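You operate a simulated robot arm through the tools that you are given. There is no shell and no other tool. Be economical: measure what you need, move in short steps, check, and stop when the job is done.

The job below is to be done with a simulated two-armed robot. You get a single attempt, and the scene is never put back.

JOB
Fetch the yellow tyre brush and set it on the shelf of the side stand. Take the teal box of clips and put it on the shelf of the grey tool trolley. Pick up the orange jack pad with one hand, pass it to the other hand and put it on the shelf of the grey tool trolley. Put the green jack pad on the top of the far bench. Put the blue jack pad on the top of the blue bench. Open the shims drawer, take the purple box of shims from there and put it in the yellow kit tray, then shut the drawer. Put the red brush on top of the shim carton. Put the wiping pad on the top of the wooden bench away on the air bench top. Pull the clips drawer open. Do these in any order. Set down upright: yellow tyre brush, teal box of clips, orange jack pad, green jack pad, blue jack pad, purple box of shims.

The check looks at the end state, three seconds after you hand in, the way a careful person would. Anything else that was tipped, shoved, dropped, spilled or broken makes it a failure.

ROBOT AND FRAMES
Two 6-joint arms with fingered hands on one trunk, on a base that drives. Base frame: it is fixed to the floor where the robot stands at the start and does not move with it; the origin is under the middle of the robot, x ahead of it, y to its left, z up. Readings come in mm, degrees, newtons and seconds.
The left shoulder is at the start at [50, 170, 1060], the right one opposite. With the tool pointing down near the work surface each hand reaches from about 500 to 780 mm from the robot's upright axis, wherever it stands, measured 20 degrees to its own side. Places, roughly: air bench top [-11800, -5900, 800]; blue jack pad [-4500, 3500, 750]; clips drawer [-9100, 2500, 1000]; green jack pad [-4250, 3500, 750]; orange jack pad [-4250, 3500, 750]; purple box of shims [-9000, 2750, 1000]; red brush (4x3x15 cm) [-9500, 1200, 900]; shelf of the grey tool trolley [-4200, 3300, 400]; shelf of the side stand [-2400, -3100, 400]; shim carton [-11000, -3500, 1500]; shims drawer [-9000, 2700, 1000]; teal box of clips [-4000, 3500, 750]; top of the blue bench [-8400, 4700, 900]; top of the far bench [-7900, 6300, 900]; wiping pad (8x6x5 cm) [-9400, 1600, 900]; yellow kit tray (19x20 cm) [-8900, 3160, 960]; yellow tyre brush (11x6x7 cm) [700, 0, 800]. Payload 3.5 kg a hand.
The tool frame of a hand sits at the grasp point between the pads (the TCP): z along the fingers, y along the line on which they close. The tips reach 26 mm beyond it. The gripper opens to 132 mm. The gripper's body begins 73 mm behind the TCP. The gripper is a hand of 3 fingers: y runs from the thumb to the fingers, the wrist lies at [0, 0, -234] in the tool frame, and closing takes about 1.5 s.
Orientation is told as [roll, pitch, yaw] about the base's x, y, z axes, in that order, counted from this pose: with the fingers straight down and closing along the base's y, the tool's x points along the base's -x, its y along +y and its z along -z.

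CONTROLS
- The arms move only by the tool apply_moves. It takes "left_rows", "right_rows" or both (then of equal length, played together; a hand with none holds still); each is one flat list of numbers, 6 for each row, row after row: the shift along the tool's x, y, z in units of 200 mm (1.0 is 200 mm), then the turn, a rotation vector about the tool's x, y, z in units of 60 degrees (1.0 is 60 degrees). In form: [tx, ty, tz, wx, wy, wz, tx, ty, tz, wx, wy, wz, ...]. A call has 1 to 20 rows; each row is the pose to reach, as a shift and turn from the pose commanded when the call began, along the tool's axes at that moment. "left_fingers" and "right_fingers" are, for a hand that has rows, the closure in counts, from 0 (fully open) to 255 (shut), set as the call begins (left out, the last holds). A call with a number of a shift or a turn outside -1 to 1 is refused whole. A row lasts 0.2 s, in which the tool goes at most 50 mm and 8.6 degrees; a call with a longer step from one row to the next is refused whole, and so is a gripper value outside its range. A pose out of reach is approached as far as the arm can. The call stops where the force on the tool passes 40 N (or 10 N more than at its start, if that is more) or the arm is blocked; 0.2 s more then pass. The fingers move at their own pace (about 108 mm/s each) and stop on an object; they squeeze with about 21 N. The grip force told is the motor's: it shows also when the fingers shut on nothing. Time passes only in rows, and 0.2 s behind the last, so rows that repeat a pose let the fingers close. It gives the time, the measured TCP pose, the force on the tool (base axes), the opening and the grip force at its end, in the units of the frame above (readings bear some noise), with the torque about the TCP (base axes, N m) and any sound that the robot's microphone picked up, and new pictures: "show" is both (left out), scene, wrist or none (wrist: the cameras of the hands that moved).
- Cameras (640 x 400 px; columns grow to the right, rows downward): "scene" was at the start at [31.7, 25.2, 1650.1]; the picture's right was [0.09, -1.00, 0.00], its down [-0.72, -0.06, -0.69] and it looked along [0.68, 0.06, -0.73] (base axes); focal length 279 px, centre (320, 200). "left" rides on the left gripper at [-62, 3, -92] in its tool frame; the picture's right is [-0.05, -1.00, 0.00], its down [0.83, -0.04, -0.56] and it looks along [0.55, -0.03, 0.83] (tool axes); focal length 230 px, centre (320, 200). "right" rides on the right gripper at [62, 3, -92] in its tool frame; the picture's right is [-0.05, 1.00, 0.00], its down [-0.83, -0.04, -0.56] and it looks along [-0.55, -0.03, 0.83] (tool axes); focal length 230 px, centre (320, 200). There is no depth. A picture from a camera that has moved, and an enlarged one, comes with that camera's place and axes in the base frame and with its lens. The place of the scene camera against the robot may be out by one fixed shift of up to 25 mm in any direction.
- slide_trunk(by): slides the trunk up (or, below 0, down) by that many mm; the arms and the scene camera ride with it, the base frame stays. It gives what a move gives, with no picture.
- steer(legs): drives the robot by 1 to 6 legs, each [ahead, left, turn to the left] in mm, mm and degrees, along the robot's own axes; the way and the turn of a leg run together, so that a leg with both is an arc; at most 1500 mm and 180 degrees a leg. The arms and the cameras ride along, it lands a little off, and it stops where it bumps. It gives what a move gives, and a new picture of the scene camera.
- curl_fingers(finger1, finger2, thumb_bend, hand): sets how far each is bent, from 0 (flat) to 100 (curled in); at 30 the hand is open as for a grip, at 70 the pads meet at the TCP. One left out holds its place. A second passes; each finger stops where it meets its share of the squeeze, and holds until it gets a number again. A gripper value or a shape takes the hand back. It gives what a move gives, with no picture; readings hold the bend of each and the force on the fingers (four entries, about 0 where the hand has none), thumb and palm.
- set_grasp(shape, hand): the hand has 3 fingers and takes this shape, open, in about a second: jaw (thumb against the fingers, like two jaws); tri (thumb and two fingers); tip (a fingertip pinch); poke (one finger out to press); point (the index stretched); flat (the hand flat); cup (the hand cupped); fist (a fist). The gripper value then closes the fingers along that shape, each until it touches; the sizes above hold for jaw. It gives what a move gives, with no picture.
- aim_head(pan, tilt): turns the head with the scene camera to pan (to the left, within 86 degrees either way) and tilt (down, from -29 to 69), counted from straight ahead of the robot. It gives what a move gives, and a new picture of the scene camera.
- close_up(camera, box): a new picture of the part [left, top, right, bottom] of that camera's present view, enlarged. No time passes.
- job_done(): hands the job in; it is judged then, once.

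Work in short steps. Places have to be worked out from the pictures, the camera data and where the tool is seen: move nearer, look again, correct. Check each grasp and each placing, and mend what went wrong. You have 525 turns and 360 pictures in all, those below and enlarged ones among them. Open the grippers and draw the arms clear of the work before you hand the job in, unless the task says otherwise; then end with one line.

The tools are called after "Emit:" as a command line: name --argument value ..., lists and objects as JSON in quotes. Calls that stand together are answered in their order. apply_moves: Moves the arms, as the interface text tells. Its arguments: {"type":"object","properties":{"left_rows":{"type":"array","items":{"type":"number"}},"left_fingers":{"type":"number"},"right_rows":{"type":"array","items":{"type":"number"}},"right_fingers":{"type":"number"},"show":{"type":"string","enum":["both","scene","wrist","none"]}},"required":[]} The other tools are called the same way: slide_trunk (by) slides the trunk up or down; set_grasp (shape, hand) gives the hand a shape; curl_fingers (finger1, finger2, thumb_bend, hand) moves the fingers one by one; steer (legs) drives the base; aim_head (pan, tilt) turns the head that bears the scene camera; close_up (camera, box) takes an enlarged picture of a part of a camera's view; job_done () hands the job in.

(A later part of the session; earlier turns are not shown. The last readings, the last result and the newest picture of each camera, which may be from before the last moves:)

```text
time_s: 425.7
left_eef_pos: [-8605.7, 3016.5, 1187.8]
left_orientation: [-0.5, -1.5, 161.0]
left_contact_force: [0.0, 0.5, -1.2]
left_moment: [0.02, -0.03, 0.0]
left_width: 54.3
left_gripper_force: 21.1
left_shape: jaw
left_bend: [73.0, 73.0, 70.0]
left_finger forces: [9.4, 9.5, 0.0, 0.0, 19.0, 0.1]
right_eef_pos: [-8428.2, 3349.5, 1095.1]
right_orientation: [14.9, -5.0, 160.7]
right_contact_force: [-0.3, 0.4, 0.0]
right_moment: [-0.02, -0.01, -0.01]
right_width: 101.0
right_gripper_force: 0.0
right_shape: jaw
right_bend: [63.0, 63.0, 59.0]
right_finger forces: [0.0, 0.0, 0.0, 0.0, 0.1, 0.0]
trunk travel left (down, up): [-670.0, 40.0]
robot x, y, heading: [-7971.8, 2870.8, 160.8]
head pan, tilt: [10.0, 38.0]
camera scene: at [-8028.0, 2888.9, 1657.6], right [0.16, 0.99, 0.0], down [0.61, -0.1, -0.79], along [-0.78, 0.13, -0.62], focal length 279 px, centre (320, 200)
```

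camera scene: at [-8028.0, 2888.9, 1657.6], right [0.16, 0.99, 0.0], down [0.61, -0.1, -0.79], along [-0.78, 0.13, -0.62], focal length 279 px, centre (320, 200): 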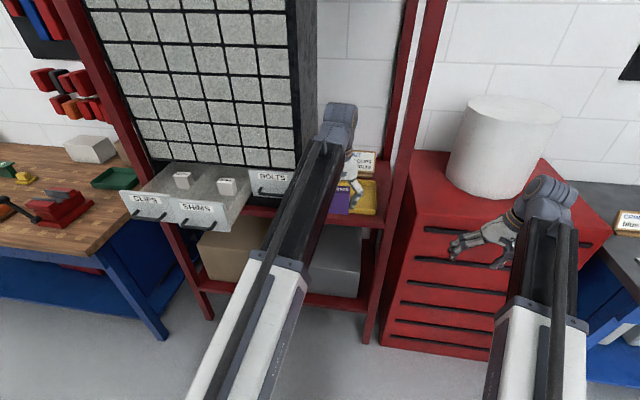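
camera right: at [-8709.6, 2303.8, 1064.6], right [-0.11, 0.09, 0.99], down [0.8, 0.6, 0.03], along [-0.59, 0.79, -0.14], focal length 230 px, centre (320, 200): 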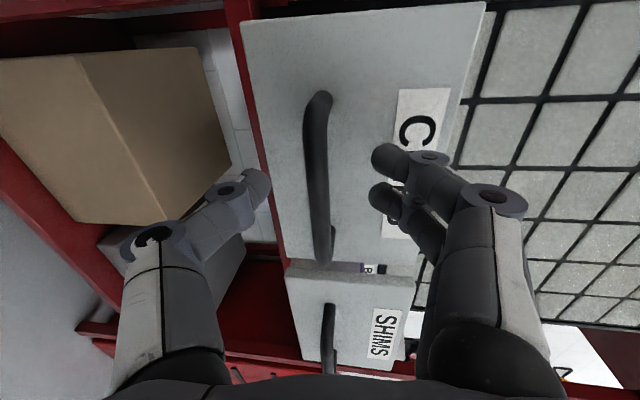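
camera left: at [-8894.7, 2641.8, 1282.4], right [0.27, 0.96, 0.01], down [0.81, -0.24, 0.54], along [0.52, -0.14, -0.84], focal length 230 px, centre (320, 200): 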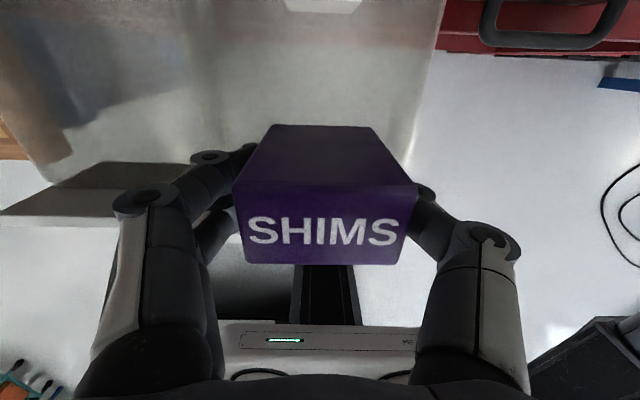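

The right hand is skewed again by its wrist limit; I'll mend that later. The left hand carries purple: I drive in and reach over the yellow tray.

Emit:
steer --legs '[[190, 0, 0]]'

Emit:
apply_moves --left_rows '[-0.2, -0.05, 0, 0, 0, 0, -0.4, -0.1, 0, 0, 0, 0, -0.6, -0.12, 0, 0, 0, 0]' --show "both"

```text
time_s: 427.2
left_eef_pos: [-8785.3, 3078.5, 1186.4]
left_orientation: [-0.4, -1.3, 161.0]
left_contact_force: [-0.1, 0.1, -0.7]
left_moment: [0.03, -0.03, 0.03]
left_width: 54.2
left_gripper_force: 21.4
left_shape: jaw
left_bend: [73.0, 73.0, 70.0]
left_finger forces: [9.4, 9.6, 0.1, 0.0, 19.0, 0.1]
right_eef_pos: [-8608.4, 3412.8, 1094.5]
right_orientation: [14.9, -4.9, 160.6]
right_contact_force: [0.6, -0.3, 0.1]
right_moment: [-0.03, -0.03, -0.01]
right_width: 100.9
right_gripper_force: 0.0
right_shape: jaw
right_bend: [63.0, 63.0, 59.0]
right_finger forces: [0.1, 0.0, 0.0, 0.0, 0.0, 0.0]
trunk travel left (down, up): [-670.0, 40.0]
robot x, y, heading: [-8151.6, 2931.4, 160.9]
head pan, tilt: [10.0, 38.0]
camera scene: at [-8208.1, 2951.7, 1657.6], right [0.16, 0.99, 0.0], down [0.61, -0.1, -0.79], along [-0.78, 0.13, -0.62], focal length 279 px, centre (320, 200)
```

scene: 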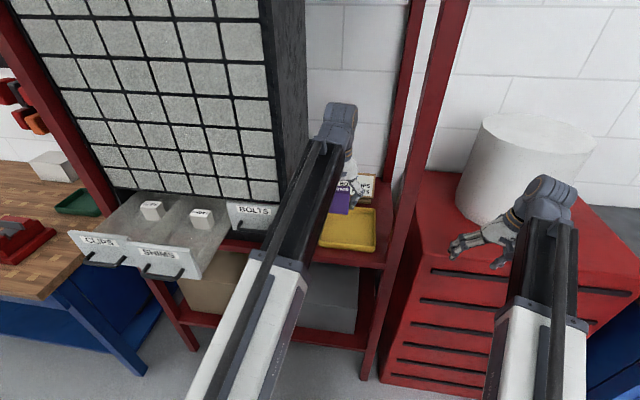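

```text
time_s: 428.0
left_eef_pos: [-8835.9, 3112.8, 1172.6]
left_orientation: [-0.7, -1.6, 160.9]
left_contact_force: [-0.4, 0.2, -0.8]
left_moment: [0.01, 0.0, -0.01]
left_width: 54.1
left_gripper_force: 20.9
left_shape: jaw
left_bend: [73.0, 73.0, 70.0]
left_finger forces: [9.4, 9.6, 0.1, 0.1, 19.0, 0.0]
left hand out of reach, approached as far as the arm can: row 2, 3
right_eef_pos: [-8607.8, 3412.7, 1095.0]
right_orientation: [15.0, -5.0, 160.7]
right_contact_force: [0.0, -0.5, 0.4]
right_moment: [0.0, 0.0, 0.0]
right_width: 100.8
right_gripper_force: 0.0
right_shape: jaw
right_bend: [63.0, 63.0, 59.0]
right_finger forces: [0.0, 0.0, 0.1, 0.1, 0.0, 0.0]
trunk travel left (down, up): [-670.0, 40.0]
robot x, y, heading: [-8149.2, 2933.1, 161.0]
head pan, tilt: [10.0, 38.0]
camera scene: at [-8207.2, 2951.3, 1657.7], right [0.16, 0.99, 0.0], down [0.61, -0.1, -0.79], along [-0.78, 0.13, -0.62], focal length 279 px, centre (320, 200)
camera left: at [-8895.5, 3128.3, 1265.5], right [0.28, 0.96, 0.01], down [0.81, -0.24, 0.53], along [0.52, -0.14, -0.85], focal length 230 px, centre (320, 200)
```

scene: 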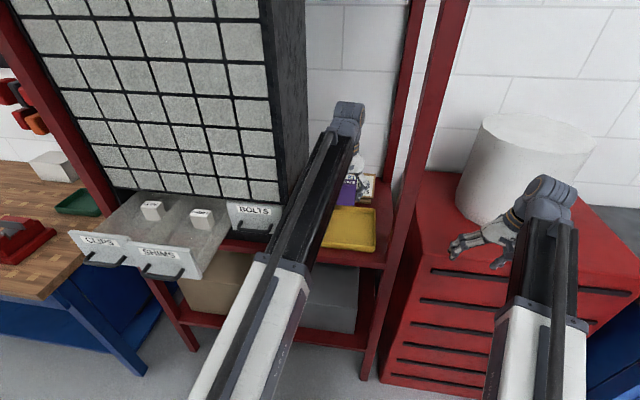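
left: 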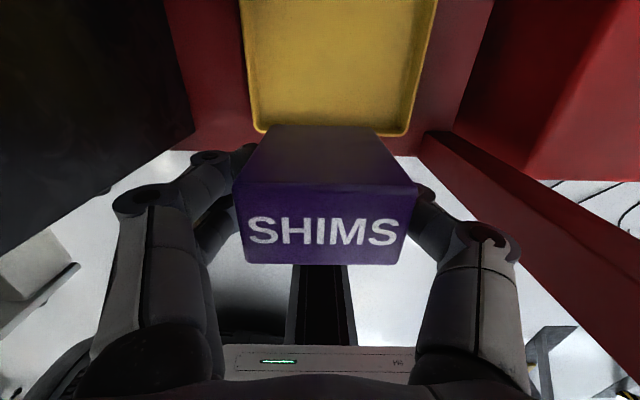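

The tray's near rim is just behind the box, centred laterally. I lower 90 mm, then extend another 60 mm.

Emit:
apply_moves --left_rows '[0, 0, 0.2, 0, 0, 0, 0, 0, 0.42, 0, 0, 0, -0.16, -0.03, 0.45, 0, 0, 0, -0.32, -0.06, 0.45, 0, 0, 0]' --show "wrist"

```text
time_s: 429.0
left_eef_pos: [-8857.9, 3122.6, 1079.5]
left_orientation: [-0.6, -1.5, 161.0]
left_contact_force: [0.3, -0.3, -0.6]
left_moment: [-0.02, -0.02, -0.02]
left_width: 54.0
left_gripper_force: 20.8
left_shape: jaw
left_bend: [73.0, 73.0, 70.0]
left_finger forces: [9.4, 9.5, 0.0, 0.0, 19.0, 0.0]
left hand out of reach, approached as far as the arm can: row 3, 4
right_eef_pos: [-8608.5, 3412.6, 1095.1]
right_orientation: [14.9, -5.0, 160.6]
right_contact_force: [-0.2, 0.8, -0.4]
right_moment: [-0.01, -0.02, -0.02]
right_width: 100.6
right_gripper_force: 0.2
right_shape: jaw
right_bend: [63.0, 63.0, 59.0]
right_finger forces: [0.1, 0.0, 0.0, 0.1, 0.1, 0.0]
trunk travel left (down, up): [-670.0, 40.0]
robot x, y, heading: [-8152.2, 2930.3, 160.7]
head pan, tilt: [10.0, 38.0]
camera left: at [-8915.8, 3140.8, 1173.1], right [0.28, 0.96, 0.01], down [0.81, -0.24, 0.53], along [0.52, -0.14, -0.85], focal length 230 px, centre (320, 200)
```

left: 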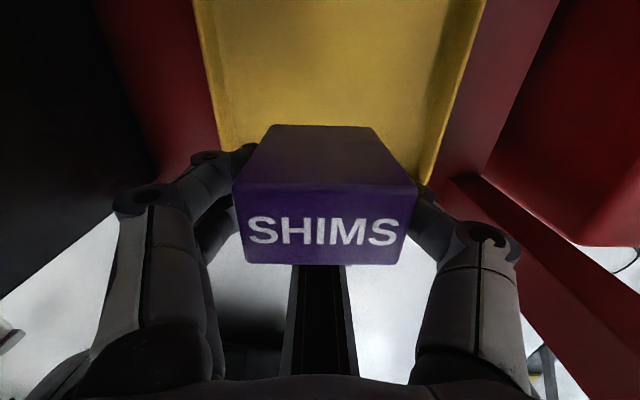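

The arm is at its reach; I drive forward 45 mm instead.

Emit:
steer --legs '[[45, -8, 0]]'

Emit:
close_up --camera "left" --box '[0, 0, 640, 400]'

```text
time_s: 429.9
left_eef_pos: [-8899.7, 3147.7, 1078.7]
left_orientation: [-0.5, -1.4, 161.1]
left_contact_force: [-0.6, 0.4, -0.5]
left_moment: [0.01, -0.03, -0.01]
left_width: 54.1
left_gripper_force: 20.8
left_shape: jaw
left_bend: [73.0, 73.0, 70.0]
left_finger forces: [9.3, 9.6, 0.0, 0.0, 19.0, 0.1]
right_eef_pos: [-8650.5, 3434.8, 1095.3]
right_orientation: [15.0, -4.9, 160.8]
right_contact_force: [-0.3, -0.2, -0.1]
right_moment: [-0.01, -0.01, 0.01]
right_width: 100.9
right_gripper_force: 0.0
right_shape: jaw
right_bend: [63.0, 63.0, 59.0]
right_finger forces: [0.0, 0.1, 0.0, 0.1, 0.0, 0.0]
trunk travel left (down, up): [-670.0, 40.0]
robot x, y, heading: [-8194.7, 2956.2, 160.7]
head pan, tilt: [10.0, 38.0]
camera scene: at [-8248.9, 2974.5, 1657.6], right [0.16, 0.99, 0.0], down [0.61, -0.1, -0.79], along [-0.78, 0.13, -0.62], focal length 279 px, centre (320, 200)
```

scene: 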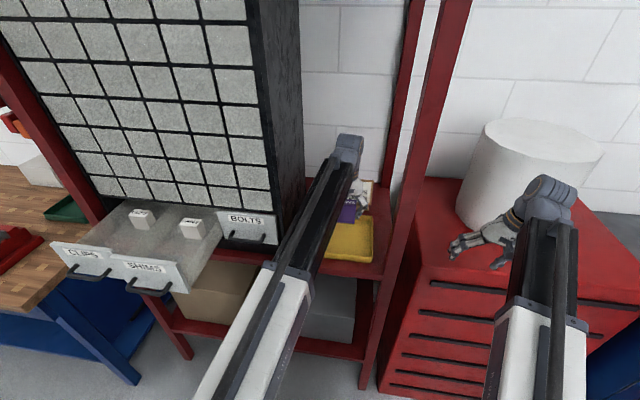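

```text
1.00 times, centred on (320, 200) of left
camera zoom: at [-8957.4, 3163.2, 1172.4], right [0.28, 0.96, 0.01], down [0.81, -0.24, 0.53], along [0.52, -0.14, -0.85], focal length 230 px, centre (320, 200)
```

zoom: 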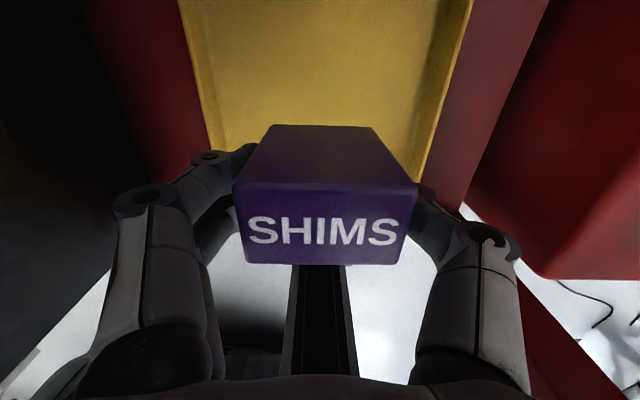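

The box is centred over the tray. I lower and creep to contact.

Emit:
apply_moves --left_rows '[0, 0, 0.12, 0, 0, 0, 0, 0, 0.25, 0, 0, 0, 0, 0, 0.35, 0, 0, 0, 0, 0, 0.38, 0, 0, 0, 0, 0, 0.4, 0, 0, 0, 0, 0, 0.42, 0, 0, 0, 0, 0, 0.44, 0, 0, 0, 0, 0, 0.46, 0, 0, 0, 0, 0, 0.48, 0, 0, 0, 0, 0, 0.5, 0, 0, 0, 0, 0, 0.52, 0, 0, 0, 0, 0, 0.54, 0, 0, 0, 0, 0, 0.56, 0, 0, 0, 0, 0, 0.58, 0, 0, 0, 0, 0, 0.6, 0, 0, 0]' --show "wrist"

```text
time_s: 432.4
left_eef_pos: [-8900.4, 3147.8, 982.1]
left_orientation: [-0.7, -2.0, 161.1]
left_contact_force: [4.3, -2.2, 20.1]
left_moment: [-0.1, -0.05, 0.02]
left_width: 55.9
left_gripper_force: 21.0
left_shape: jaw
left_bend: [74.0, 74.0, 71.0]
left_finger forces: [11.0, 11.5, 0.1, 0.0, 21.4, 0.0]
right_eef_pos: [-8647.4, 3434.2, 1097.0]
right_orientation: [14.7, -5.1, 160.8]
right_contact_force: [0.6, 0.5, -0.2]
right_moment: [0.03, -0.01, 0.0]
right_width: 100.8
right_gripper_force: 0.0
right_shape: jaw
right_bend: [63.0, 63.0, 59.0]
right_finger forces: [0.0, 0.0, 0.0, 0.1, 0.1, 0.0]
trunk travel left (down, up): [-670.0, 40.0]
robot x, y, heading: [-8191.3, 2955.1, 160.8]
head pan, tilt: [10.0, 38.0]
stopped in row 12 (left hand): the force on the tool passed its limit (the readings are from after the stop); the commanded pose is now the measured one
camera left: at [-8957.6, 3164.3, 1076.5], right [0.27, 0.96, 0.01], down [0.82, -0.24, 0.53], along [0.51, -0.13, -0.85], focal length 230 px, centre (320, 200)
```

left: 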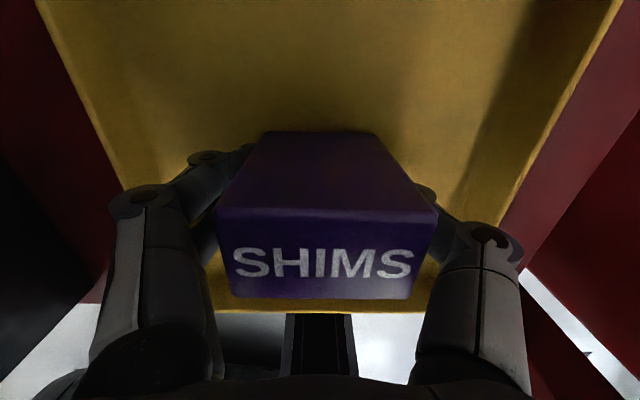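

Contact inside the tray. I ease, open, and lift away.

Emit:
apply_moves --left_rows '[0, 0, -0.015, 0, 0, 0, 0, 0, -0.015, 0, 0, 0, 0, 0, -0.015, 0, 0, 0, 0, 0, -0.02, 0, 0, 0, 0, 0, -0.15, 0, 0, 0, 0, 0, -0.35, 0, 0, 0, 0, 0, -0.55, 0, 0, 0, 0, 0, -0.75, 0, 0, 0]' --left_fingers 75 --show "wrist"

```text
time_s: 434.2
left_eef_pos: [-8889.3, 3141.7, 1128.7]
left_orientation: [-0.7, -1.8, 161.0]
left_contact_force: [0.6, -0.2, 0.3]
left_moment: [0.01, -0.03, 0.0]
left_width: 92.7
left_gripper_force: 0.1
left_shape: jaw
left_bend: [67.0, 67.0, 64.0]
left_finger forces: [0.1, 0.0, 0.1, 0.0, 0.0, 0.0]
left hand out of reach, approached as far as the arm can: row 8
right_eef_pos: [-8648.0, 3434.7, 1095.9]
right_orientation: [14.8, -5.0, 160.8]
right_contact_force: [-0.2, 0.2, -0.1]
right_moment: [-0.01, -0.01, -0.01]
right_width: 100.7
right_gripper_force: 0.1
right_shape: jaw
right_bend: [63.0, 63.0, 59.0]
right_finger forces: [0.0, 0.0, 0.0, 0.0, 0.0, 0.1]
trunk travel left (down, up): [-670.0, 40.0]
robot x, y, heading: [-8188.9, 2949.7, 160.8]
head pan, tilt: [10.0, 38.0]
camera left: at [-8947.1, 3157.4, 1222.8], right [0.27, 0.96, 0.01], down [0.81, -0.24, 0.53], along [0.51, -0.13, -0.85], focal length 230 px, centre (320, 200)
```

left: 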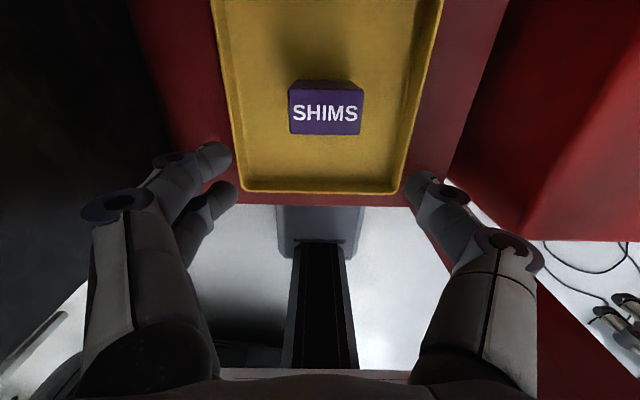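

The purple box stands in the tray. Now to shut the SHIMS drawer with the right hand, whose front side is free: I back off, retract the left hand, close and lower the right fist, and strafe left in front of SHIMS.

Emit:
steer --legs '[[-300, 0, 0]]'

Emit:
apply_moves --left_rows '[0.2, 0.05, 0, 0, 0, 0, 0.4, 0.1, 0, 0, 0, 0, 0.6, 0.15, 0, 0, 0, 0, 0.8, 0.2, 0, 0, 0, 0]' --right_rows '[0, 0, 0.06, 0, 0, 0, 0, 0, 0.12, 0, 0, 0, 0, 0, 0.18, 0, 0, 0, 0, 0, 0.25, 0, 0, 0]' --right_fingers 255 --show "none"

Emit:
steer --legs '[[0, 842, 0]]'

Emit:
close_up --camera "right" --box '[0, 0, 640, 400]'

```text
time_s: 436.2
left_eef_pos: [-8602.0, 3043.3, 1128.7]
left_orientation: [-0.6, -1.9, 160.9]
left_contact_force: [-0.4, -0.3, 0.1]
left_moment: [0.0, 0.04, 0.0]
left_width: 92.9
left_gripper_force: 0.0
left_shape: jaw
left_bend: [67.0, 67.0, 64.0]
left_finger forces: [0.0, 0.0, 0.1, 0.1, 0.0, 0.0]
right_eef_pos: [-8358.7, 3336.3, 1097.1]
right_orientation: [14.9, -5.1, 160.5]
right_contact_force: [0.1, 0.1, 0.1]
right_moment: [0.0, 0.02, 0.02]
right_width: 100.6
right_gripper_force: 0.0
right_shape: jaw
right_bend: [63.0, 63.0, 59.0]
right_finger forces: [0.0, 0.0, 0.1, 0.1, 0.0, 0.0]
trunk travel left (down, up): [-670.0, 40.0]
robot x, y, heading: [-7906.2, 2855.5, 160.5]
head pan, tilt: [10.0, 38.0]
camera scene: at [-7959.5, 2873.0, 1657.7], right [0.16, 0.99, 0.0], down [0.61, -0.1, -0.79], along [-0.78, 0.13, -0.62], focal length 279 px, centre (320, 200)
```

scene: 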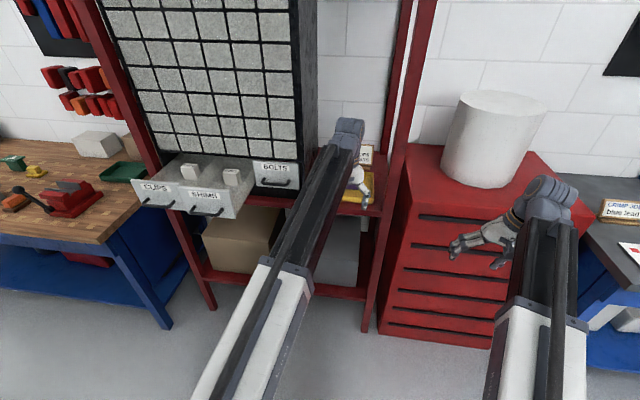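

```text
time_s: 437.2
left_eef_pos: [-8462.9, 2954.8, 1123.2]
left_orientation: [-0.7, -2.0, 160.9]
left_contact_force: [-0.1, 0.4, 0.0]
left_moment: [-0.01, 0.02, -0.01]
left_width: 92.7
left_gripper_force: 0.2
left_shape: jaw
left_bend: [67.0, 67.0, 64.0]
left_finger forces: [0.0, 0.1, 0.1, 0.0, 0.1, 0.0]
right_eef_pos: [-8367.3, 3326.8, 1048.4]
right_orientation: [15.1, -5.1, 160.5]
right_contact_force: [0.1, 0.2, 0.5]
right_moment: [0.03, -0.01, -0.02]
right_width: 0.0
right_gripper_force: 20.8
right_shape: jaw
right_bend: [64.0, 64.0, 66.0]
right_finger forces: [0.1, 0.0, 0.0, 0.0, 0.0, 0.0]
trunk travel left (down, up): [-670.0, 40.0]
robot x, y, heading: [-7906.1, 2853.7, 160.5]
head pan, tilt: [10.0, 38.0]
```

```text
time_s: 441.7
left_eef_pos: [-8739.9, 2167.5, 1123.7]
left_orientation: [-0.8, -1.9, 161.1]
left_contact_force: [0.8, 0.1, 0.7]
left_moment: [0.02, -0.01, 0.02]
left_width: 93.2
left_gripper_force: 0.1
left_shape: jaw
left_bend: [67.0, 67.0, 64.0]
left_finger forces: [0.0, 0.0, 0.0, 0.0, 0.0, 0.1]
right_eef_pos: [-8645.2, 2539.0, 1048.4]
right_orientation: [15.1, -5.0, 160.6]
right_contact_force: [0.0, -0.6, 0.1]
right_moment: [-0.01, 0.03, 0.02]
right_width: 0.0
right_gripper_force: 20.8
right_shape: jaw
right_bend: [64.0, 64.0, 66.0]
right_finger forces: [0.0, 0.0, 0.1, 0.1, 0.1, 0.0]
trunk travel left (down, up): [-670.0, 40.0]
robot x, y, heading: [-8182.3, 2070.8, 160.7]
head pan, tilt: [10.0, 38.0]
camera scene: at [-8235.8, 2087.9, 1657.7], right [0.16, 0.99, 0.0], down [0.61, -0.1, -0.79], along [-0.78, 0.13, -0.62], focal length 279 px, centre (320, 200)
```

scene: 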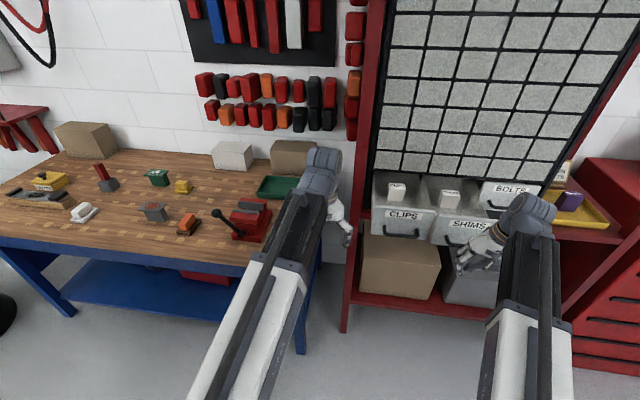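

```text
1.00 times, centred on (320, 200) of right
camera zoom: at [-8572.1, 2535.0, 1132.0], right [-0.35, -0.9, 0.26], down [-0.68, 0.43, 0.6], along [-0.65, 0.03, -0.76], focal length 230 px, centre (320, 200)
```

zoom: 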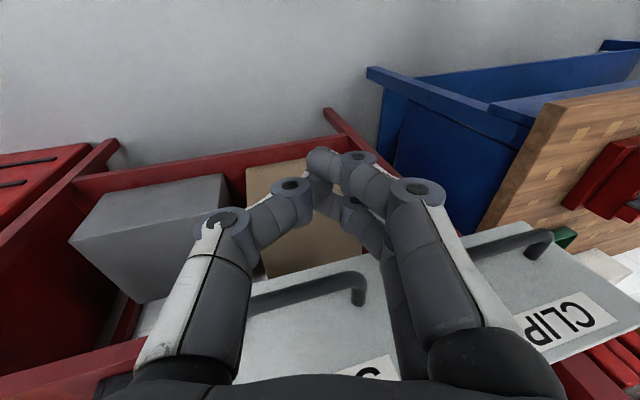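

The fist lines up with the SHIMS handle. I move the left hand further out, then drive forward to push the drawer shut.

Emit:
apply_moves --left_rows '[0.06, 0.12, 0, 0, 0, 0, 0.12, 0.25, 0, 0, 0, 0, 0.18, 0.37, 0, 0, 0, 0, 0.25, 0.5, 0, 0, 0, 0]' --show "none"

Emit:
steer --legs '[[200, 0, 0]]'

Emit:
close_up --camera "right" --box '[0, 0, 640, 400]'

```text
time_s: 442.7
left_eef_pos: [-8723.5, 2055.6, 1119.8]
left_orientation: [-0.6, -1.9, 161.1]
left_contact_force: [0.1, -0.8, 0.1]
left_moment: [-0.03, 0.02, -0.01]
left_width: 93.2
left_gripper_force: 0.0
left_shape: jaw
left_bend: [67.0, 67.0, 64.0]
left_finger forces: [0.0, 0.1, 0.0, 0.0, 0.0, 0.0]
right_eef_pos: [-8645.0, 2539.4, 1047.7]
right_orientation: [15.1, -5.1, 160.8]
right_contact_force: [0.1, 0.0, 0.0]
right_moment: [-0.04, 0.0, -0.02]
right_width: 0.0
right_gripper_force: 20.4
right_shape: jaw
right_bend: [64.0, 64.0, 66.0]
right_finger forces: [0.1, 0.0, 0.1, 0.1, 0.0, 0.1]
trunk travel left (down, up): [-670.0, 40.0]
robot x, y, heading: [-8177.3, 2069.0, 160.7]
head pan, tilt: [10.0, 38.0]
```

```text
time_s: 444.2
left_eef_pos: [-8914.3, 2123.2, 1119.6]
left_orientation: [-0.7, -1.8, 161.1]
left_contact_force: [-0.2, 0.2, -0.8]
left_moment: [-0.03, -0.02, -0.01]
left_width: 93.0
left_gripper_force: 0.0
left_shape: jaw
left_bend: [67.0, 67.0, 64.0]
left_finger forces: [0.0, 0.1, 0.0, 0.1, 0.0, 0.0]
right_eef_pos: [-8834.1, 2605.1, 1048.1]
right_orientation: [15.0, -5.1, 160.6]
right_contact_force: [-0.8, 0.0, -1.3]
right_moment: [-0.03, -0.04, -0.02]
right_width: 0.0
right_gripper_force: 20.9
right_shape: jaw
right_bend: [64.0, 64.0, 66.0]
right_finger forces: [0.0, 0.1, 0.1, 0.0, 0.1, 0.0]
trunk travel left (down, up): [-670.0, 40.0]
robot x, y, heading: [-8370.6, 2135.0, 160.7]
head pan, tilt: [10.0, 38.0]
camera scene: at [-8425.7, 2154.5, 1657.6], right [0.16, 0.99, 0.0], down [0.61, -0.1, -0.79], along [-0.78, 0.13, -0.62], focal length 279 px, centre (320, 200)
```

scene: 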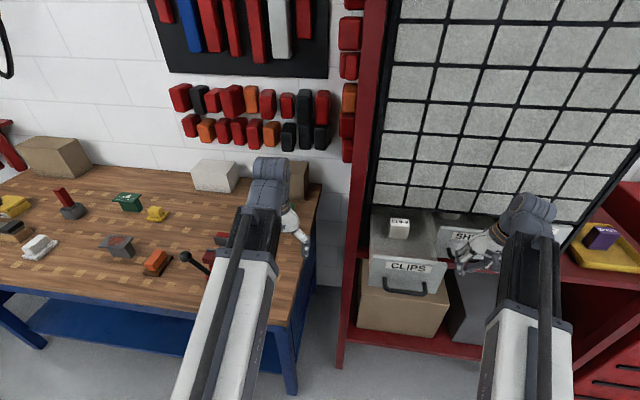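

```text
1.00 times, centred on (320, 200) of right
camera zoom: at [-8761.8, 2601.2, 1131.4], right [-0.35, -0.9, 0.26], down [-0.68, 0.43, 0.6], along [-0.65, 0.03, -0.76], focal length 230 px, centre (320, 200)
```

zoom: 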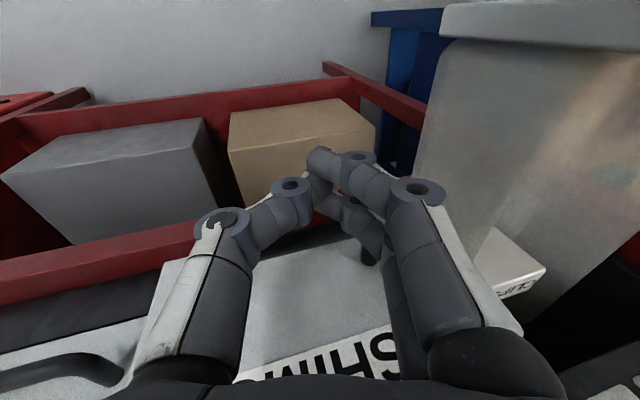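

Nearly closed. I push about 55 mm more.

Emit:
steer --legs '[[55, 0, 0]]'

Emit:
close_up --camera "right" --box '[0, 0, 640, 400]'

```text
time_s: 445.2
left_eef_pos: [-8967.0, 2139.5, 1119.3]
left_orientation: [-0.7, -1.9, 161.1]
left_contact_force: [-0.4, 0.1, 0.4]
left_moment: [0.0, 0.0, -0.02]
left_width: 92.8
left_gripper_force: 0.1
left_shape: jaw
left_bend: [67.0, 67.0, 64.0]
left_finger forces: [0.0, 0.0, 0.0, 0.0, 0.0, 0.0]
right_eef_pos: [-8888.0, 2623.3, 1048.2]
right_orientation: [15.1, -5.0, 160.8]
right_contact_force: [-1.3, 0.0, -0.7]
right_moment: [0.02, -0.03, -0.03]
right_width: 0.0
right_gripper_force: 21.0
right_shape: jaw
right_bend: [64.0, 64.0, 66.0]
right_finger forces: [0.0, 0.0, 0.0, 0.0, 0.1, 0.1]
trunk travel left (down, up): [-670.0, 40.0]
robot x, y, heading: [-8422.6, 2155.2, 160.8]
head pan, tilt: [10.0, 38.0]
camera scene: at [-8479.0, 2173.0, 1657.6], right [0.16, 0.99, 0.0], down [0.61, -0.1, -0.79], along [-0.78, 0.13, -0.62], focal length 279 px, centre (320, 200)
```

scene: 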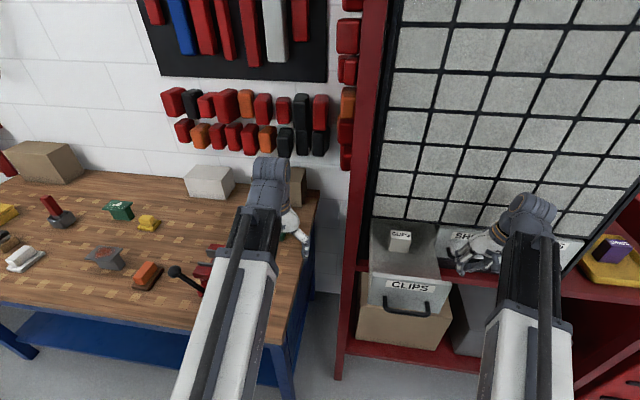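

```text
1.00 times, centred on (320, 200) of right
camera zoom: at [-8815.3, 2619.6, 1131.3], right [-0.34, -0.9, 0.26], down [-0.68, 0.43, 0.6], along [-0.65, 0.03, -0.76], focal length 230 px, centre (320, 200)
```

zoom: 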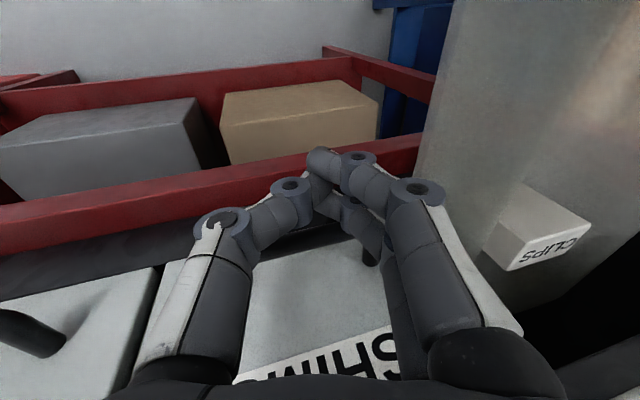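

Emit:
close_up --camera "scene" --box '[360, 190, 600, 330]'

Emit:
steer --legs '[[18, 0, 0]]'

Emit:
close_up --camera "right" --box '[0, 200, 640, 400]'

```text
2.67 times, centred on (480, 260) of scene
camera zoom: at [-8479.0, 2173.0, 1657.6], right [0.16, 0.99, 0.0], down [0.61, -0.1, -0.79], along [-0.78, 0.13, -0.62], focal length 743 px, centre (-107, 40)
```

zoom: 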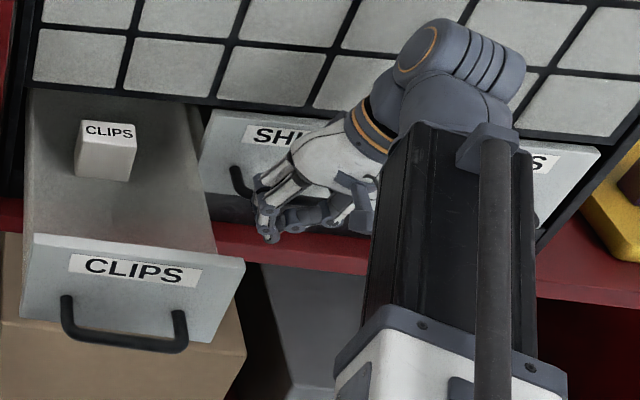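

```text
time_s: 446.1
left_eef_pos: [-8979.1, 2145.7, 1119.9]
left_orientation: [-0.7, -2.0, 161.0]
left_contact_force: [-0.3, -0.4, 0.2]
left_moment: [0.0, -0.02, 0.0]
left_width: 93.1
left_gripper_force: 0.0
left_shape: jaw
left_bend: [67.0, 67.0, 64.0]
left_finger forces: [0.1, 0.0, 0.0, 0.0, 0.1, 0.0]
right_eef_pos: [-8892.6, 2626.3, 1049.2]
right_orientation: [15.2, -4.0, 161.0]
right_contact_force: [8.7, -2.6, 4.4]
right_moment: [-0.07, 0.04, 0.15]
right_width: 0.0
right_gripper_force: 20.8
right_shape: jaw
right_bend: [64.0, 64.0, 66.0]
right_finger forces: [0.0, 3.1, 0.0, 0.0, 0.0, 0.0]
trunk travel left (down, up): [-670.0, 40.0]
robot x, y, heading: [-8436.8, 2158.2, 160.8]
head pan, tilt: [10.0, 38.0]
stopped in leg 1: the force on the tool passed its limit (the readings are from after the stop); the commanded pose is now the measured one
camera scene: at [-8489.9, 2176.6, 1657.7], right [0.16, 0.99, 0.0], down [0.61, -0.1, -0.79], along [-0.78, 0.13, -0.62], focal length 279 px, centre (320, 200)
```

scene: 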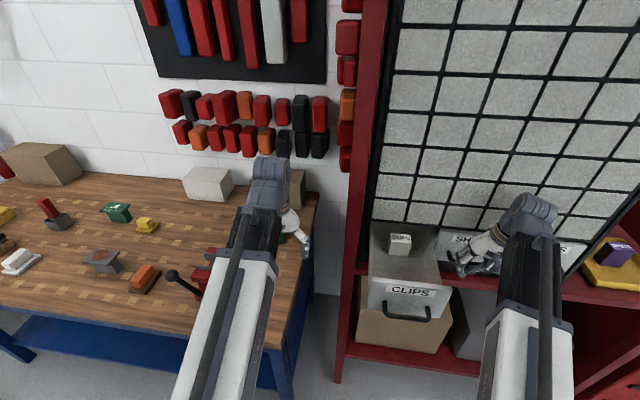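

```text
1.00 times, centred on (320, 300) of right
camera zoom: at [-8821.5, 2622.5, 1133.7], right [-0.35, -0.9, 0.27], down [-0.69, 0.43, 0.58], along [-0.64, 0.02, -0.77], focal length 230 px, centre (320, 100)
```

zoom: 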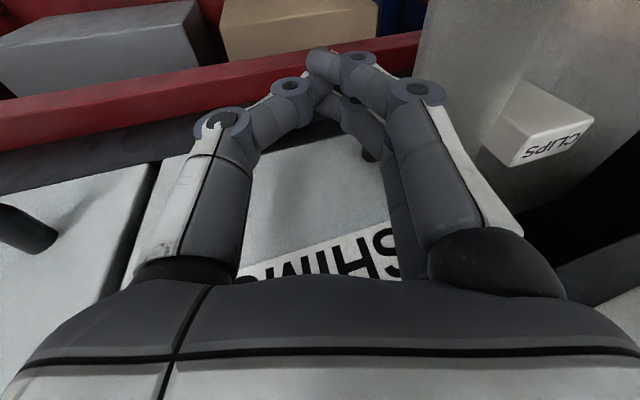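

The push stopped on firm contact: shut. I back off and check the drawers, then survey the wooden bench.

Emit:
steer --legs '[[-330, 0, 0]]'

Emit:
close_up --camera "scene" --box '[320, 120, 640, 320]'

Emit:
close_up --camera "scene" --box '[0, 120, 330, 300]'

```text
time_s: 448.3
left_eef_pos: [-8664.6, 2035.0, 1120.7]
left_orientation: [-0.7, -1.9, 161.2]
left_contact_force: [0.9, -0.1, -0.3]
left_moment: [-0.03, 0.0, 0.02]
left_width: 93.2
left_gripper_force: 0.0
left_shape: jaw
left_bend: [67.0, 67.0, 64.0]
left_finger forces: [0.0, 0.1, 0.0, 0.1, 0.0, 0.0]
right_eef_pos: [-8580.1, 2515.1, 1047.1]
right_orientation: [15.2, -4.1, 161.2]
right_contact_force: [0.7, -0.1, -0.1]
right_moment: [0.0, 0.03, -0.03]
right_width: 0.0
right_gripper_force: 21.8
right_shape: jaw
right_bend: [64.0, 64.0, 66.0]
right_finger forces: [0.0, 0.1, 0.1, 0.0, 0.0, 0.0]
trunk travel left (down, up): [-670.0, 40.0]
robot x, y, heading: [-8120.5, 2050.8, 161.0]
head pan, tilt: [10.0, 38.0]
camera scene: at [-8175.4, 2067.6, 1657.7], right [0.16, 0.99, 0.0], down [0.61, -0.1, -0.79], along [-0.78, 0.12, -0.62], focal length 279 px, centre (320, 200)
```

scene: 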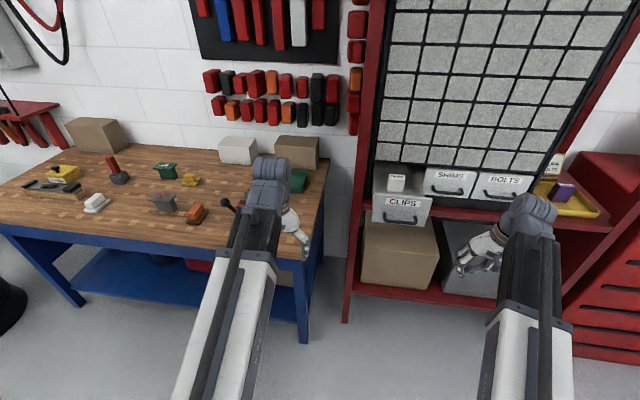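

```text
2.00 times, centred on (480, 220) of scene
camera zoom: at [-8175.4, 2067.6, 1657.7], right [0.16, 0.99, 0.0], down [0.61, -0.1, -0.79], along [-0.78, 0.12, -0.62], focal length 557 px, centre (0, 160)
```

zoom: 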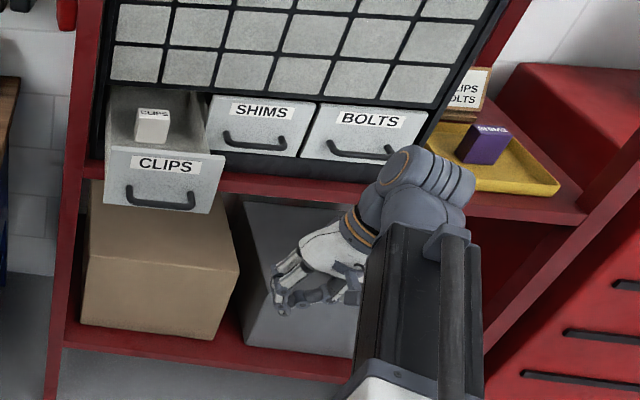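

```text
1.94 times, centred on (165, 210) of scene
camera zoom: at [-8175.4, 2067.6, 1657.7], right [0.16, 0.99, 0.0], down [0.61, -0.1, -0.79], along [-0.78, 0.12, -0.62], focal length 540 px, centre (621, 181)
```

zoom: 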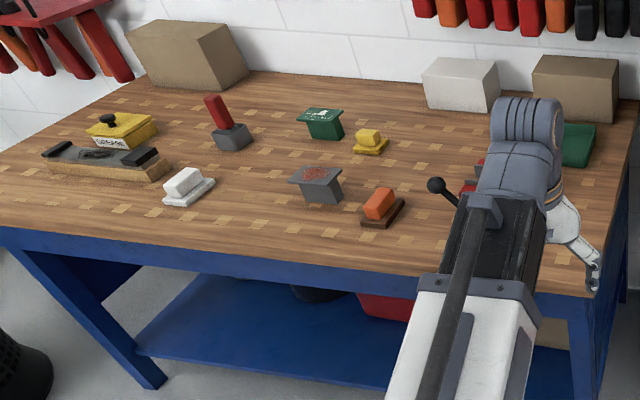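

SHIMS is flush shut, CLIPS open, purple box upright in the tray. Now the wooden bench: I strafe left to look closely at the red brush and the wiping pad.

Emit:
steer --legs '[[0, 620, 0], [-60, 0, 0]]'

Emit:
aim_head --pan 5 --tilt 35

Emit:
close_up --camera "scene" --box '[180, 130, 420, 280]'

```text
time_s: 452.3
left_eef_pos: [-8811.5, 1424.9, 1120.4]
left_orientation: [-0.7, -1.9, 161.0]
left_contact_force: [0.4, 0.2, -0.3]
left_moment: [0.0, 0.01, 0.0]
left_width: 92.9
left_gripper_force: 0.1
left_shape: jaw
left_bend: [67.0, 67.0, 64.0]
left_finger forces: [0.0, 0.0, 0.0, 0.0, 0.0, 0.0]
right_eef_pos: [-8725.5, 1905.0, 1048.8]
right_orientation: [15.2, -4.1, 161.0]
right_contact_force: [-0.3, 0.1, 0.1]
right_moment: [0.02, 0.0, -0.02]
right_width: 0.0
right_gripper_force: 20.6
right_shape: jaw
right_bend: [64.0, 64.0, 66.0]
right_finger forces: [0.0, 0.0, 0.0, 0.1, 0.0, 0.0]
trunk travel left (down, up): [-670.0, 40.0]
robot x, y, heading: [-8265.1, 1439.8, 160.9]
head pan, tilt: [10.0, 38.0]
camera scene: at [-8321.9, 1456.8, 1657.8], right [0.16, 0.99, 0.0], down [0.61, -0.1, -0.79], along [-0.78, 0.13, -0.61], focal length 279 px, centre (320, 200)
```

scene: 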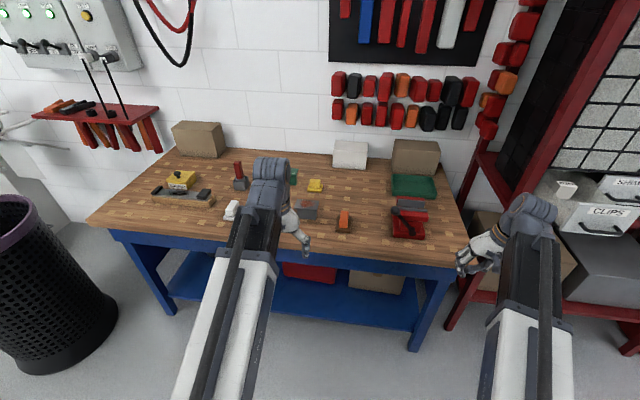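

```text
time_s: 453.0
left_eef_pos: [-8813.0, 1425.2, 1119.9]
left_orientation: [-0.6, -1.8, 161.0]
left_contact_force: [-0.1, -0.1, 0.5]
left_moment: [-0.02, -0.03, 0.02]
left_width: 93.0
left_gripper_force: 0.0
left_shape: jaw
left_bend: [67.0, 67.0, 64.0]
left_finger forces: [0.0, 0.1, 0.1, 0.0, 0.1, 0.1]
right_eef_pos: [-8726.8, 1905.9, 1049.1]
right_orientation: [15.3, -4.1, 161.0]
right_contact_force: [0.4, -0.3, -0.3]
right_moment: [0.03, 0.0, -0.02]
right_width: 0.0
right_gripper_force: 20.8
right_shape: jaw
right_bend: [64.0, 64.0, 66.0]
right_finger forces: [0.1, 0.0, 0.1, 0.0, 0.0, 0.1]
trunk travel left (down, up): [-670.0, 40.0]
robot x, y, heading: [-8272.0, 1438.0, 160.7]
head pan, tilt: [5.0, 35.0]
camera scene: at [-8323.6, 1465.0, 1662.2], right [0.24, 0.97, 0.0], down [0.56, -0.14, -0.82], along [-0.79, 0.2, -0.57], focal length 279 px, centre (320, 200)
```

scene: 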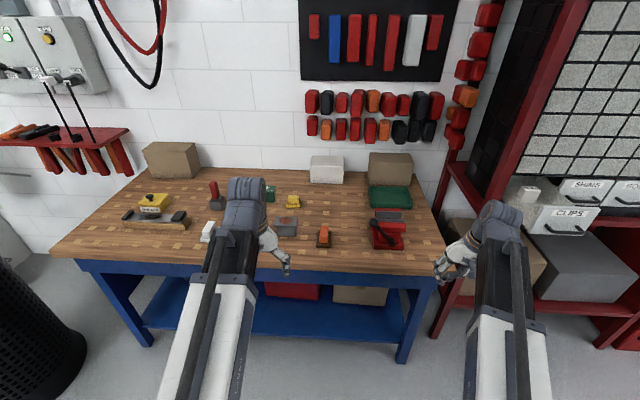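

```text
2.67 times, centred on (300, 205) of scene
camera zoom: at [-8323.6, 1465.0, 1662.2], right [0.24, 0.97, 0.0], down [0.56, -0.14, -0.82], along [-0.79, 0.2, -0.57], focal length 743 px, centre (373, 187)
```

zoom: 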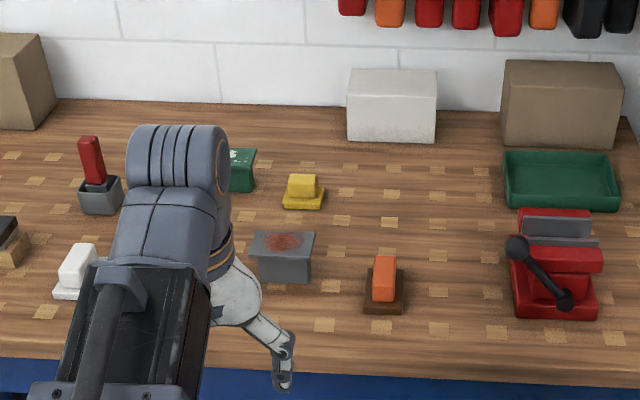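

The wiping pad is the yellow one at about (-9364, 1601), and the red brush stands in a grey cup near (-9442, 1262). I drive between them, and yaw the right hand by −90° so its 15° lean does not matter.

Emit:
steer --legs '[[0, 379, 0], [260, 0, 1]]'

Emit:
apply_moves --right_rows '[0, 0, -0.05, 0, 0, 0.14, 0, 0, -0.1, 0, 0, 0.28, 0, 0, -0.15, 0, 0, 0.42, 0, 0, -0.2, 0, 0, 0.56, 0, 0, -0.25, 0, 0, 0.7, 0, 0, -0.3, 0, 0, 0.84]' --right_fingers 60 --show "none"

Emit:
apply_moves --right_rows '[0, 0, 0, 0, 0, 0.14, 0, 0, 0, 0, 0, 0.28, 0, 0, 0, 0, 0, 0.42, 0, 0, 0, 0, 0, 0.56, 0, 0, 0, 0, 0, 0.66]' --show "wrist"

```text
time_s: 456.9
left_eef_pos: [-9184.0, 1143.5, 1118.1]
left_orientation: [-0.6, -1.8, 161.8]
left_contact_force: [-0.6, 0.2, 0.3]
left_moment: [0.01, 0.04, 0.02]
left_width: 93.0
left_gripper_force: 0.1
left_shape: jaw
left_bend: [67.0, 67.0, 64.0]
left_finger forces: [0.0, 0.1, 0.0, 0.0, 0.0, 0.0]
right_eef_pos: [-9104.3, 1626.2, 1048.2]
right_orientation: [15.2, -4.0, 161.8]
right_contact_force: [-0.4, 0.0, -0.8]
right_moment: [-0.01, 0.03, 0.0]
right_width: 0.0
right_gripper_force: 20.6
right_shape: jaw
right_bend: [64.0, 64.0, 66.0]
right_finger forces: [0.1, 0.0, 0.0, 0.0, 0.0, 0.0]
trunk travel left (down, up): [-670.0, 40.0]
robot x, y, heading: [-8639.8, 1167.2, 161.6]
head pan, tilt: [5.0, 35.0]
camera scene: at [-8695.7, 1191.0, 1662.2], right [0.23, 0.97, 0.0], down [0.56, -0.13, -0.82], along [-0.8, 0.19, -0.57], focal length 279 px, centre (320, 200)
```

scene: 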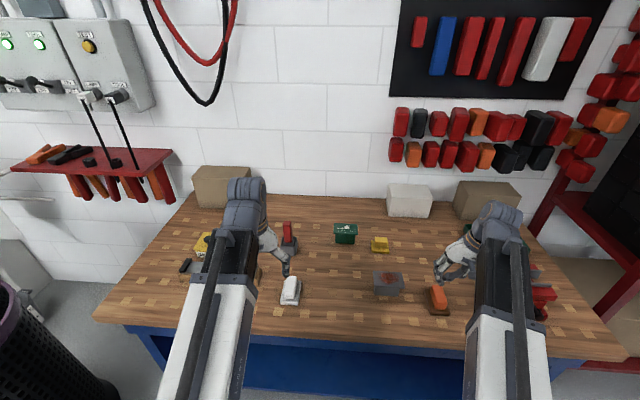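

```text
time_s: 458.3
left_eef_pos: [-9183.4, 1145.4, 1119.8]
left_orientation: [-0.6, -1.9, 161.7]
left_contact_force: [0.1, 0.6, -0.5]
left_moment: [0.01, -0.01, 0.0]
left_width: 93.2
left_gripper_force: 0.1
left_shape: jaw
left_bend: [67.0, 67.0, 64.0]
left_finger forces: [0.0, 0.1, 0.0, 0.0, 0.0, 0.0]
right_eef_pos: [-9093.5, 1640.8, 1104.7]
right_orientation: [13.0, 8.9, 112.8]
right_contact_force: [0.2, 0.8, 0.4]
right_moment: [-0.03, -0.03, 0.01]
right_width: 100.7
right_gripper_force: 0.0
right_shape: jaw
right_bend: [63.0, 63.0, 59.0]
right_finger forces: [0.1, 0.1, 0.0, 0.1, 0.0, 0.0]
trunk travel left (down, up): [-670.0, 40.0]
robot x, y, heading: [-8638.6, 1163.2, 161.6]
head pan, tilt: [5.0, 35.0]
```

```text
time_s: 459.5
left_eef_pos: [-9183.5, 1144.1, 1120.4]
left_orientation: [-0.7, -2.0, 161.7]
left_contact_force: [0.4, -0.1, 0.1]
left_moment: [0.0, 0.03, 0.01]
left_width: 92.9
left_gripper_force: 0.0
left_shape: jaw
left_bend: [67.0, 67.0, 64.0]
left_finger forces: [0.1, 0.0, 0.0, 0.0, 0.0, 0.1]
right_eef_pos: [-9095.0, 1640.0, 1107.5]
right_orientation: [4.2, 15.2, 72.7]
right_contact_force: [0.8, -0.4, 0.3]
right_moment: [0.0, -0.03, -0.04]
right_width: 100.7
right_gripper_force: 0.0
right_shape: jaw
right_bend: [63.0, 63.0, 59.0]
right_finger forces: [0.0, 0.1, 0.0, 0.0, 0.0, 0.0]
trunk travel left (down, up): [-670.0, 40.0]
robot x, y, heading: [-8638.9, 1168.4, 161.6]
head pan, tilt: [5.0, 35.0]
camera right: at [-9101.7, 1604.4, 1210.4], right [-0.93, 0.36, 0.06], down [0.36, 0.88, 0.31], along [0.06, 0.31, -0.95], focal length 230 px, centre (320, 200)
```

right: 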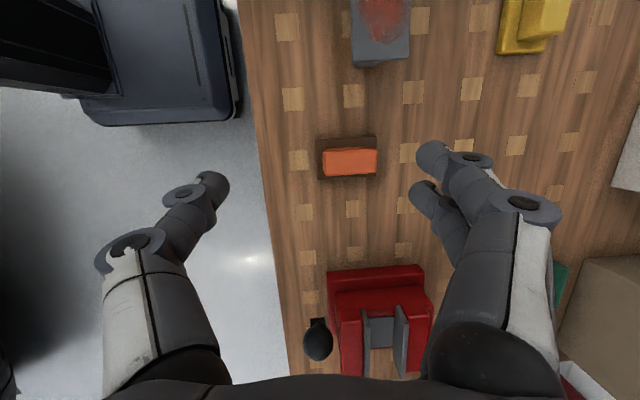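

The pad is at about (-9373, 1598). I drive forward 90 mm and bring the right hand over it.

Emit:
steer --legs '[[90, 0, 0]]'

Emit:
apply_moves --right_rows '[0.12, 0.16, 0.03, 0, 0, 0, 0.24, 0.33, 0.06, 0, 0, 0, 0.36, 0.49, 0.09, 0, 0, 0, 0.48, 0.65, 0.12, 0, 0, 0, 0.59, 0.8, 0.16, 0, 0, 0]' --show "wrist"

```text
time_s: 460.6
left_eef_pos: [-9270.6, 1173.7, 1119.6]
left_orientation: [-0.7, -1.8, 161.9]
left_contact_force: [-0.4, -0.6, -0.4]
left_moment: [0.02, -0.02, 0.02]
left_width: 92.7
left_gripper_force: 0.1
left_shape: jaw
left_bend: [67.0, 67.0, 64.0]
left_finger forces: [0.0, 0.0, 0.0, 0.0, 0.0, 0.0]
right_eef_pos: [-9184.3, 1668.7, 1104.3]
right_orientation: [4.2, 15.2, 72.9]
right_contact_force: [-0.1, 0.7, 0.5]
right_moment: [-0.04, -0.05, 0.02]
right_width: 100.9
right_gripper_force: 0.0
right_shape: jaw
right_bend: [63.0, 63.0, 59.0]
right_finger forces: [0.1, 0.0, 0.0, 0.0, 0.0, 0.0]
trunk travel left (down, up): [-670.0, 40.0]
robot x, y, heading: [-8726.7, 1190.0, 161.8]
head pan, tilt: [5.0, 35.0]
camera scene: at [-8784.2, 1220.3, 1662.2], right [0.23, 0.97, 0.0], down [0.56, -0.13, -0.82], along [-0.8, 0.19, -0.57], focal length 279 px, centre (320, 200)
```

scene: 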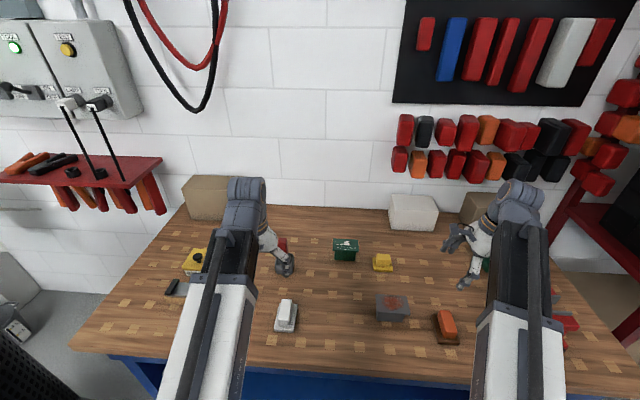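

```text
time_s: 461.8
left_eef_pos: [-9271.5, 1172.8, 1120.1]
left_orientation: [-0.7, -1.9, 161.9]
left_contact_force: [0.0, 0.4, -0.9]
left_moment: [0.01, 0.0, -0.02]
left_width: 92.6
left_gripper_force: 0.2
left_shape: jaw
left_bend: [67.0, 67.0, 64.0]
left_finger forces: [0.0, 0.0, 0.1, 0.1, 0.0, 0.1]
right_eef_pos: [-9363.5, 1623.9, 1107.7]
right_orientation: [4.7, 15.4, 74.5]
right_contact_force: [1.0, -0.5, 0.1]
right_moment: [0.03, 0.01, 0.01]
right_width: 100.8
right_gripper_force: 0.0
right_shape: jaw
right_bend: [63.0, 63.0, 59.0]
right_finger forces: [0.1, 0.0, 0.0, 0.1, 0.1, 0.1]
right hand out of reach, approached as far as the arm can: row 4, 5
trunk travel left (down, up): [-670.0, 40.0]
robot x, y, heading: [-8727.1, 1194.3, 161.8]
head pan, tilt: [5.0, 35.0]
camera right: at [-9368.4, 1586.8, 1211.8], right [-0.94, 0.33, 0.06], down [0.34, 0.89, 0.31], along [0.05, 0.32, -0.95], focal length 230 px, centre (320, 200)
```

right: 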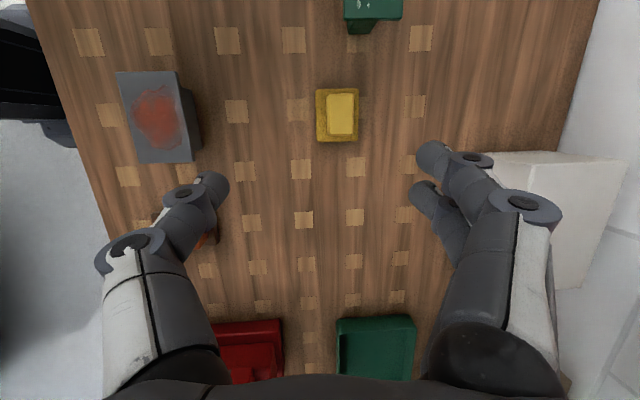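

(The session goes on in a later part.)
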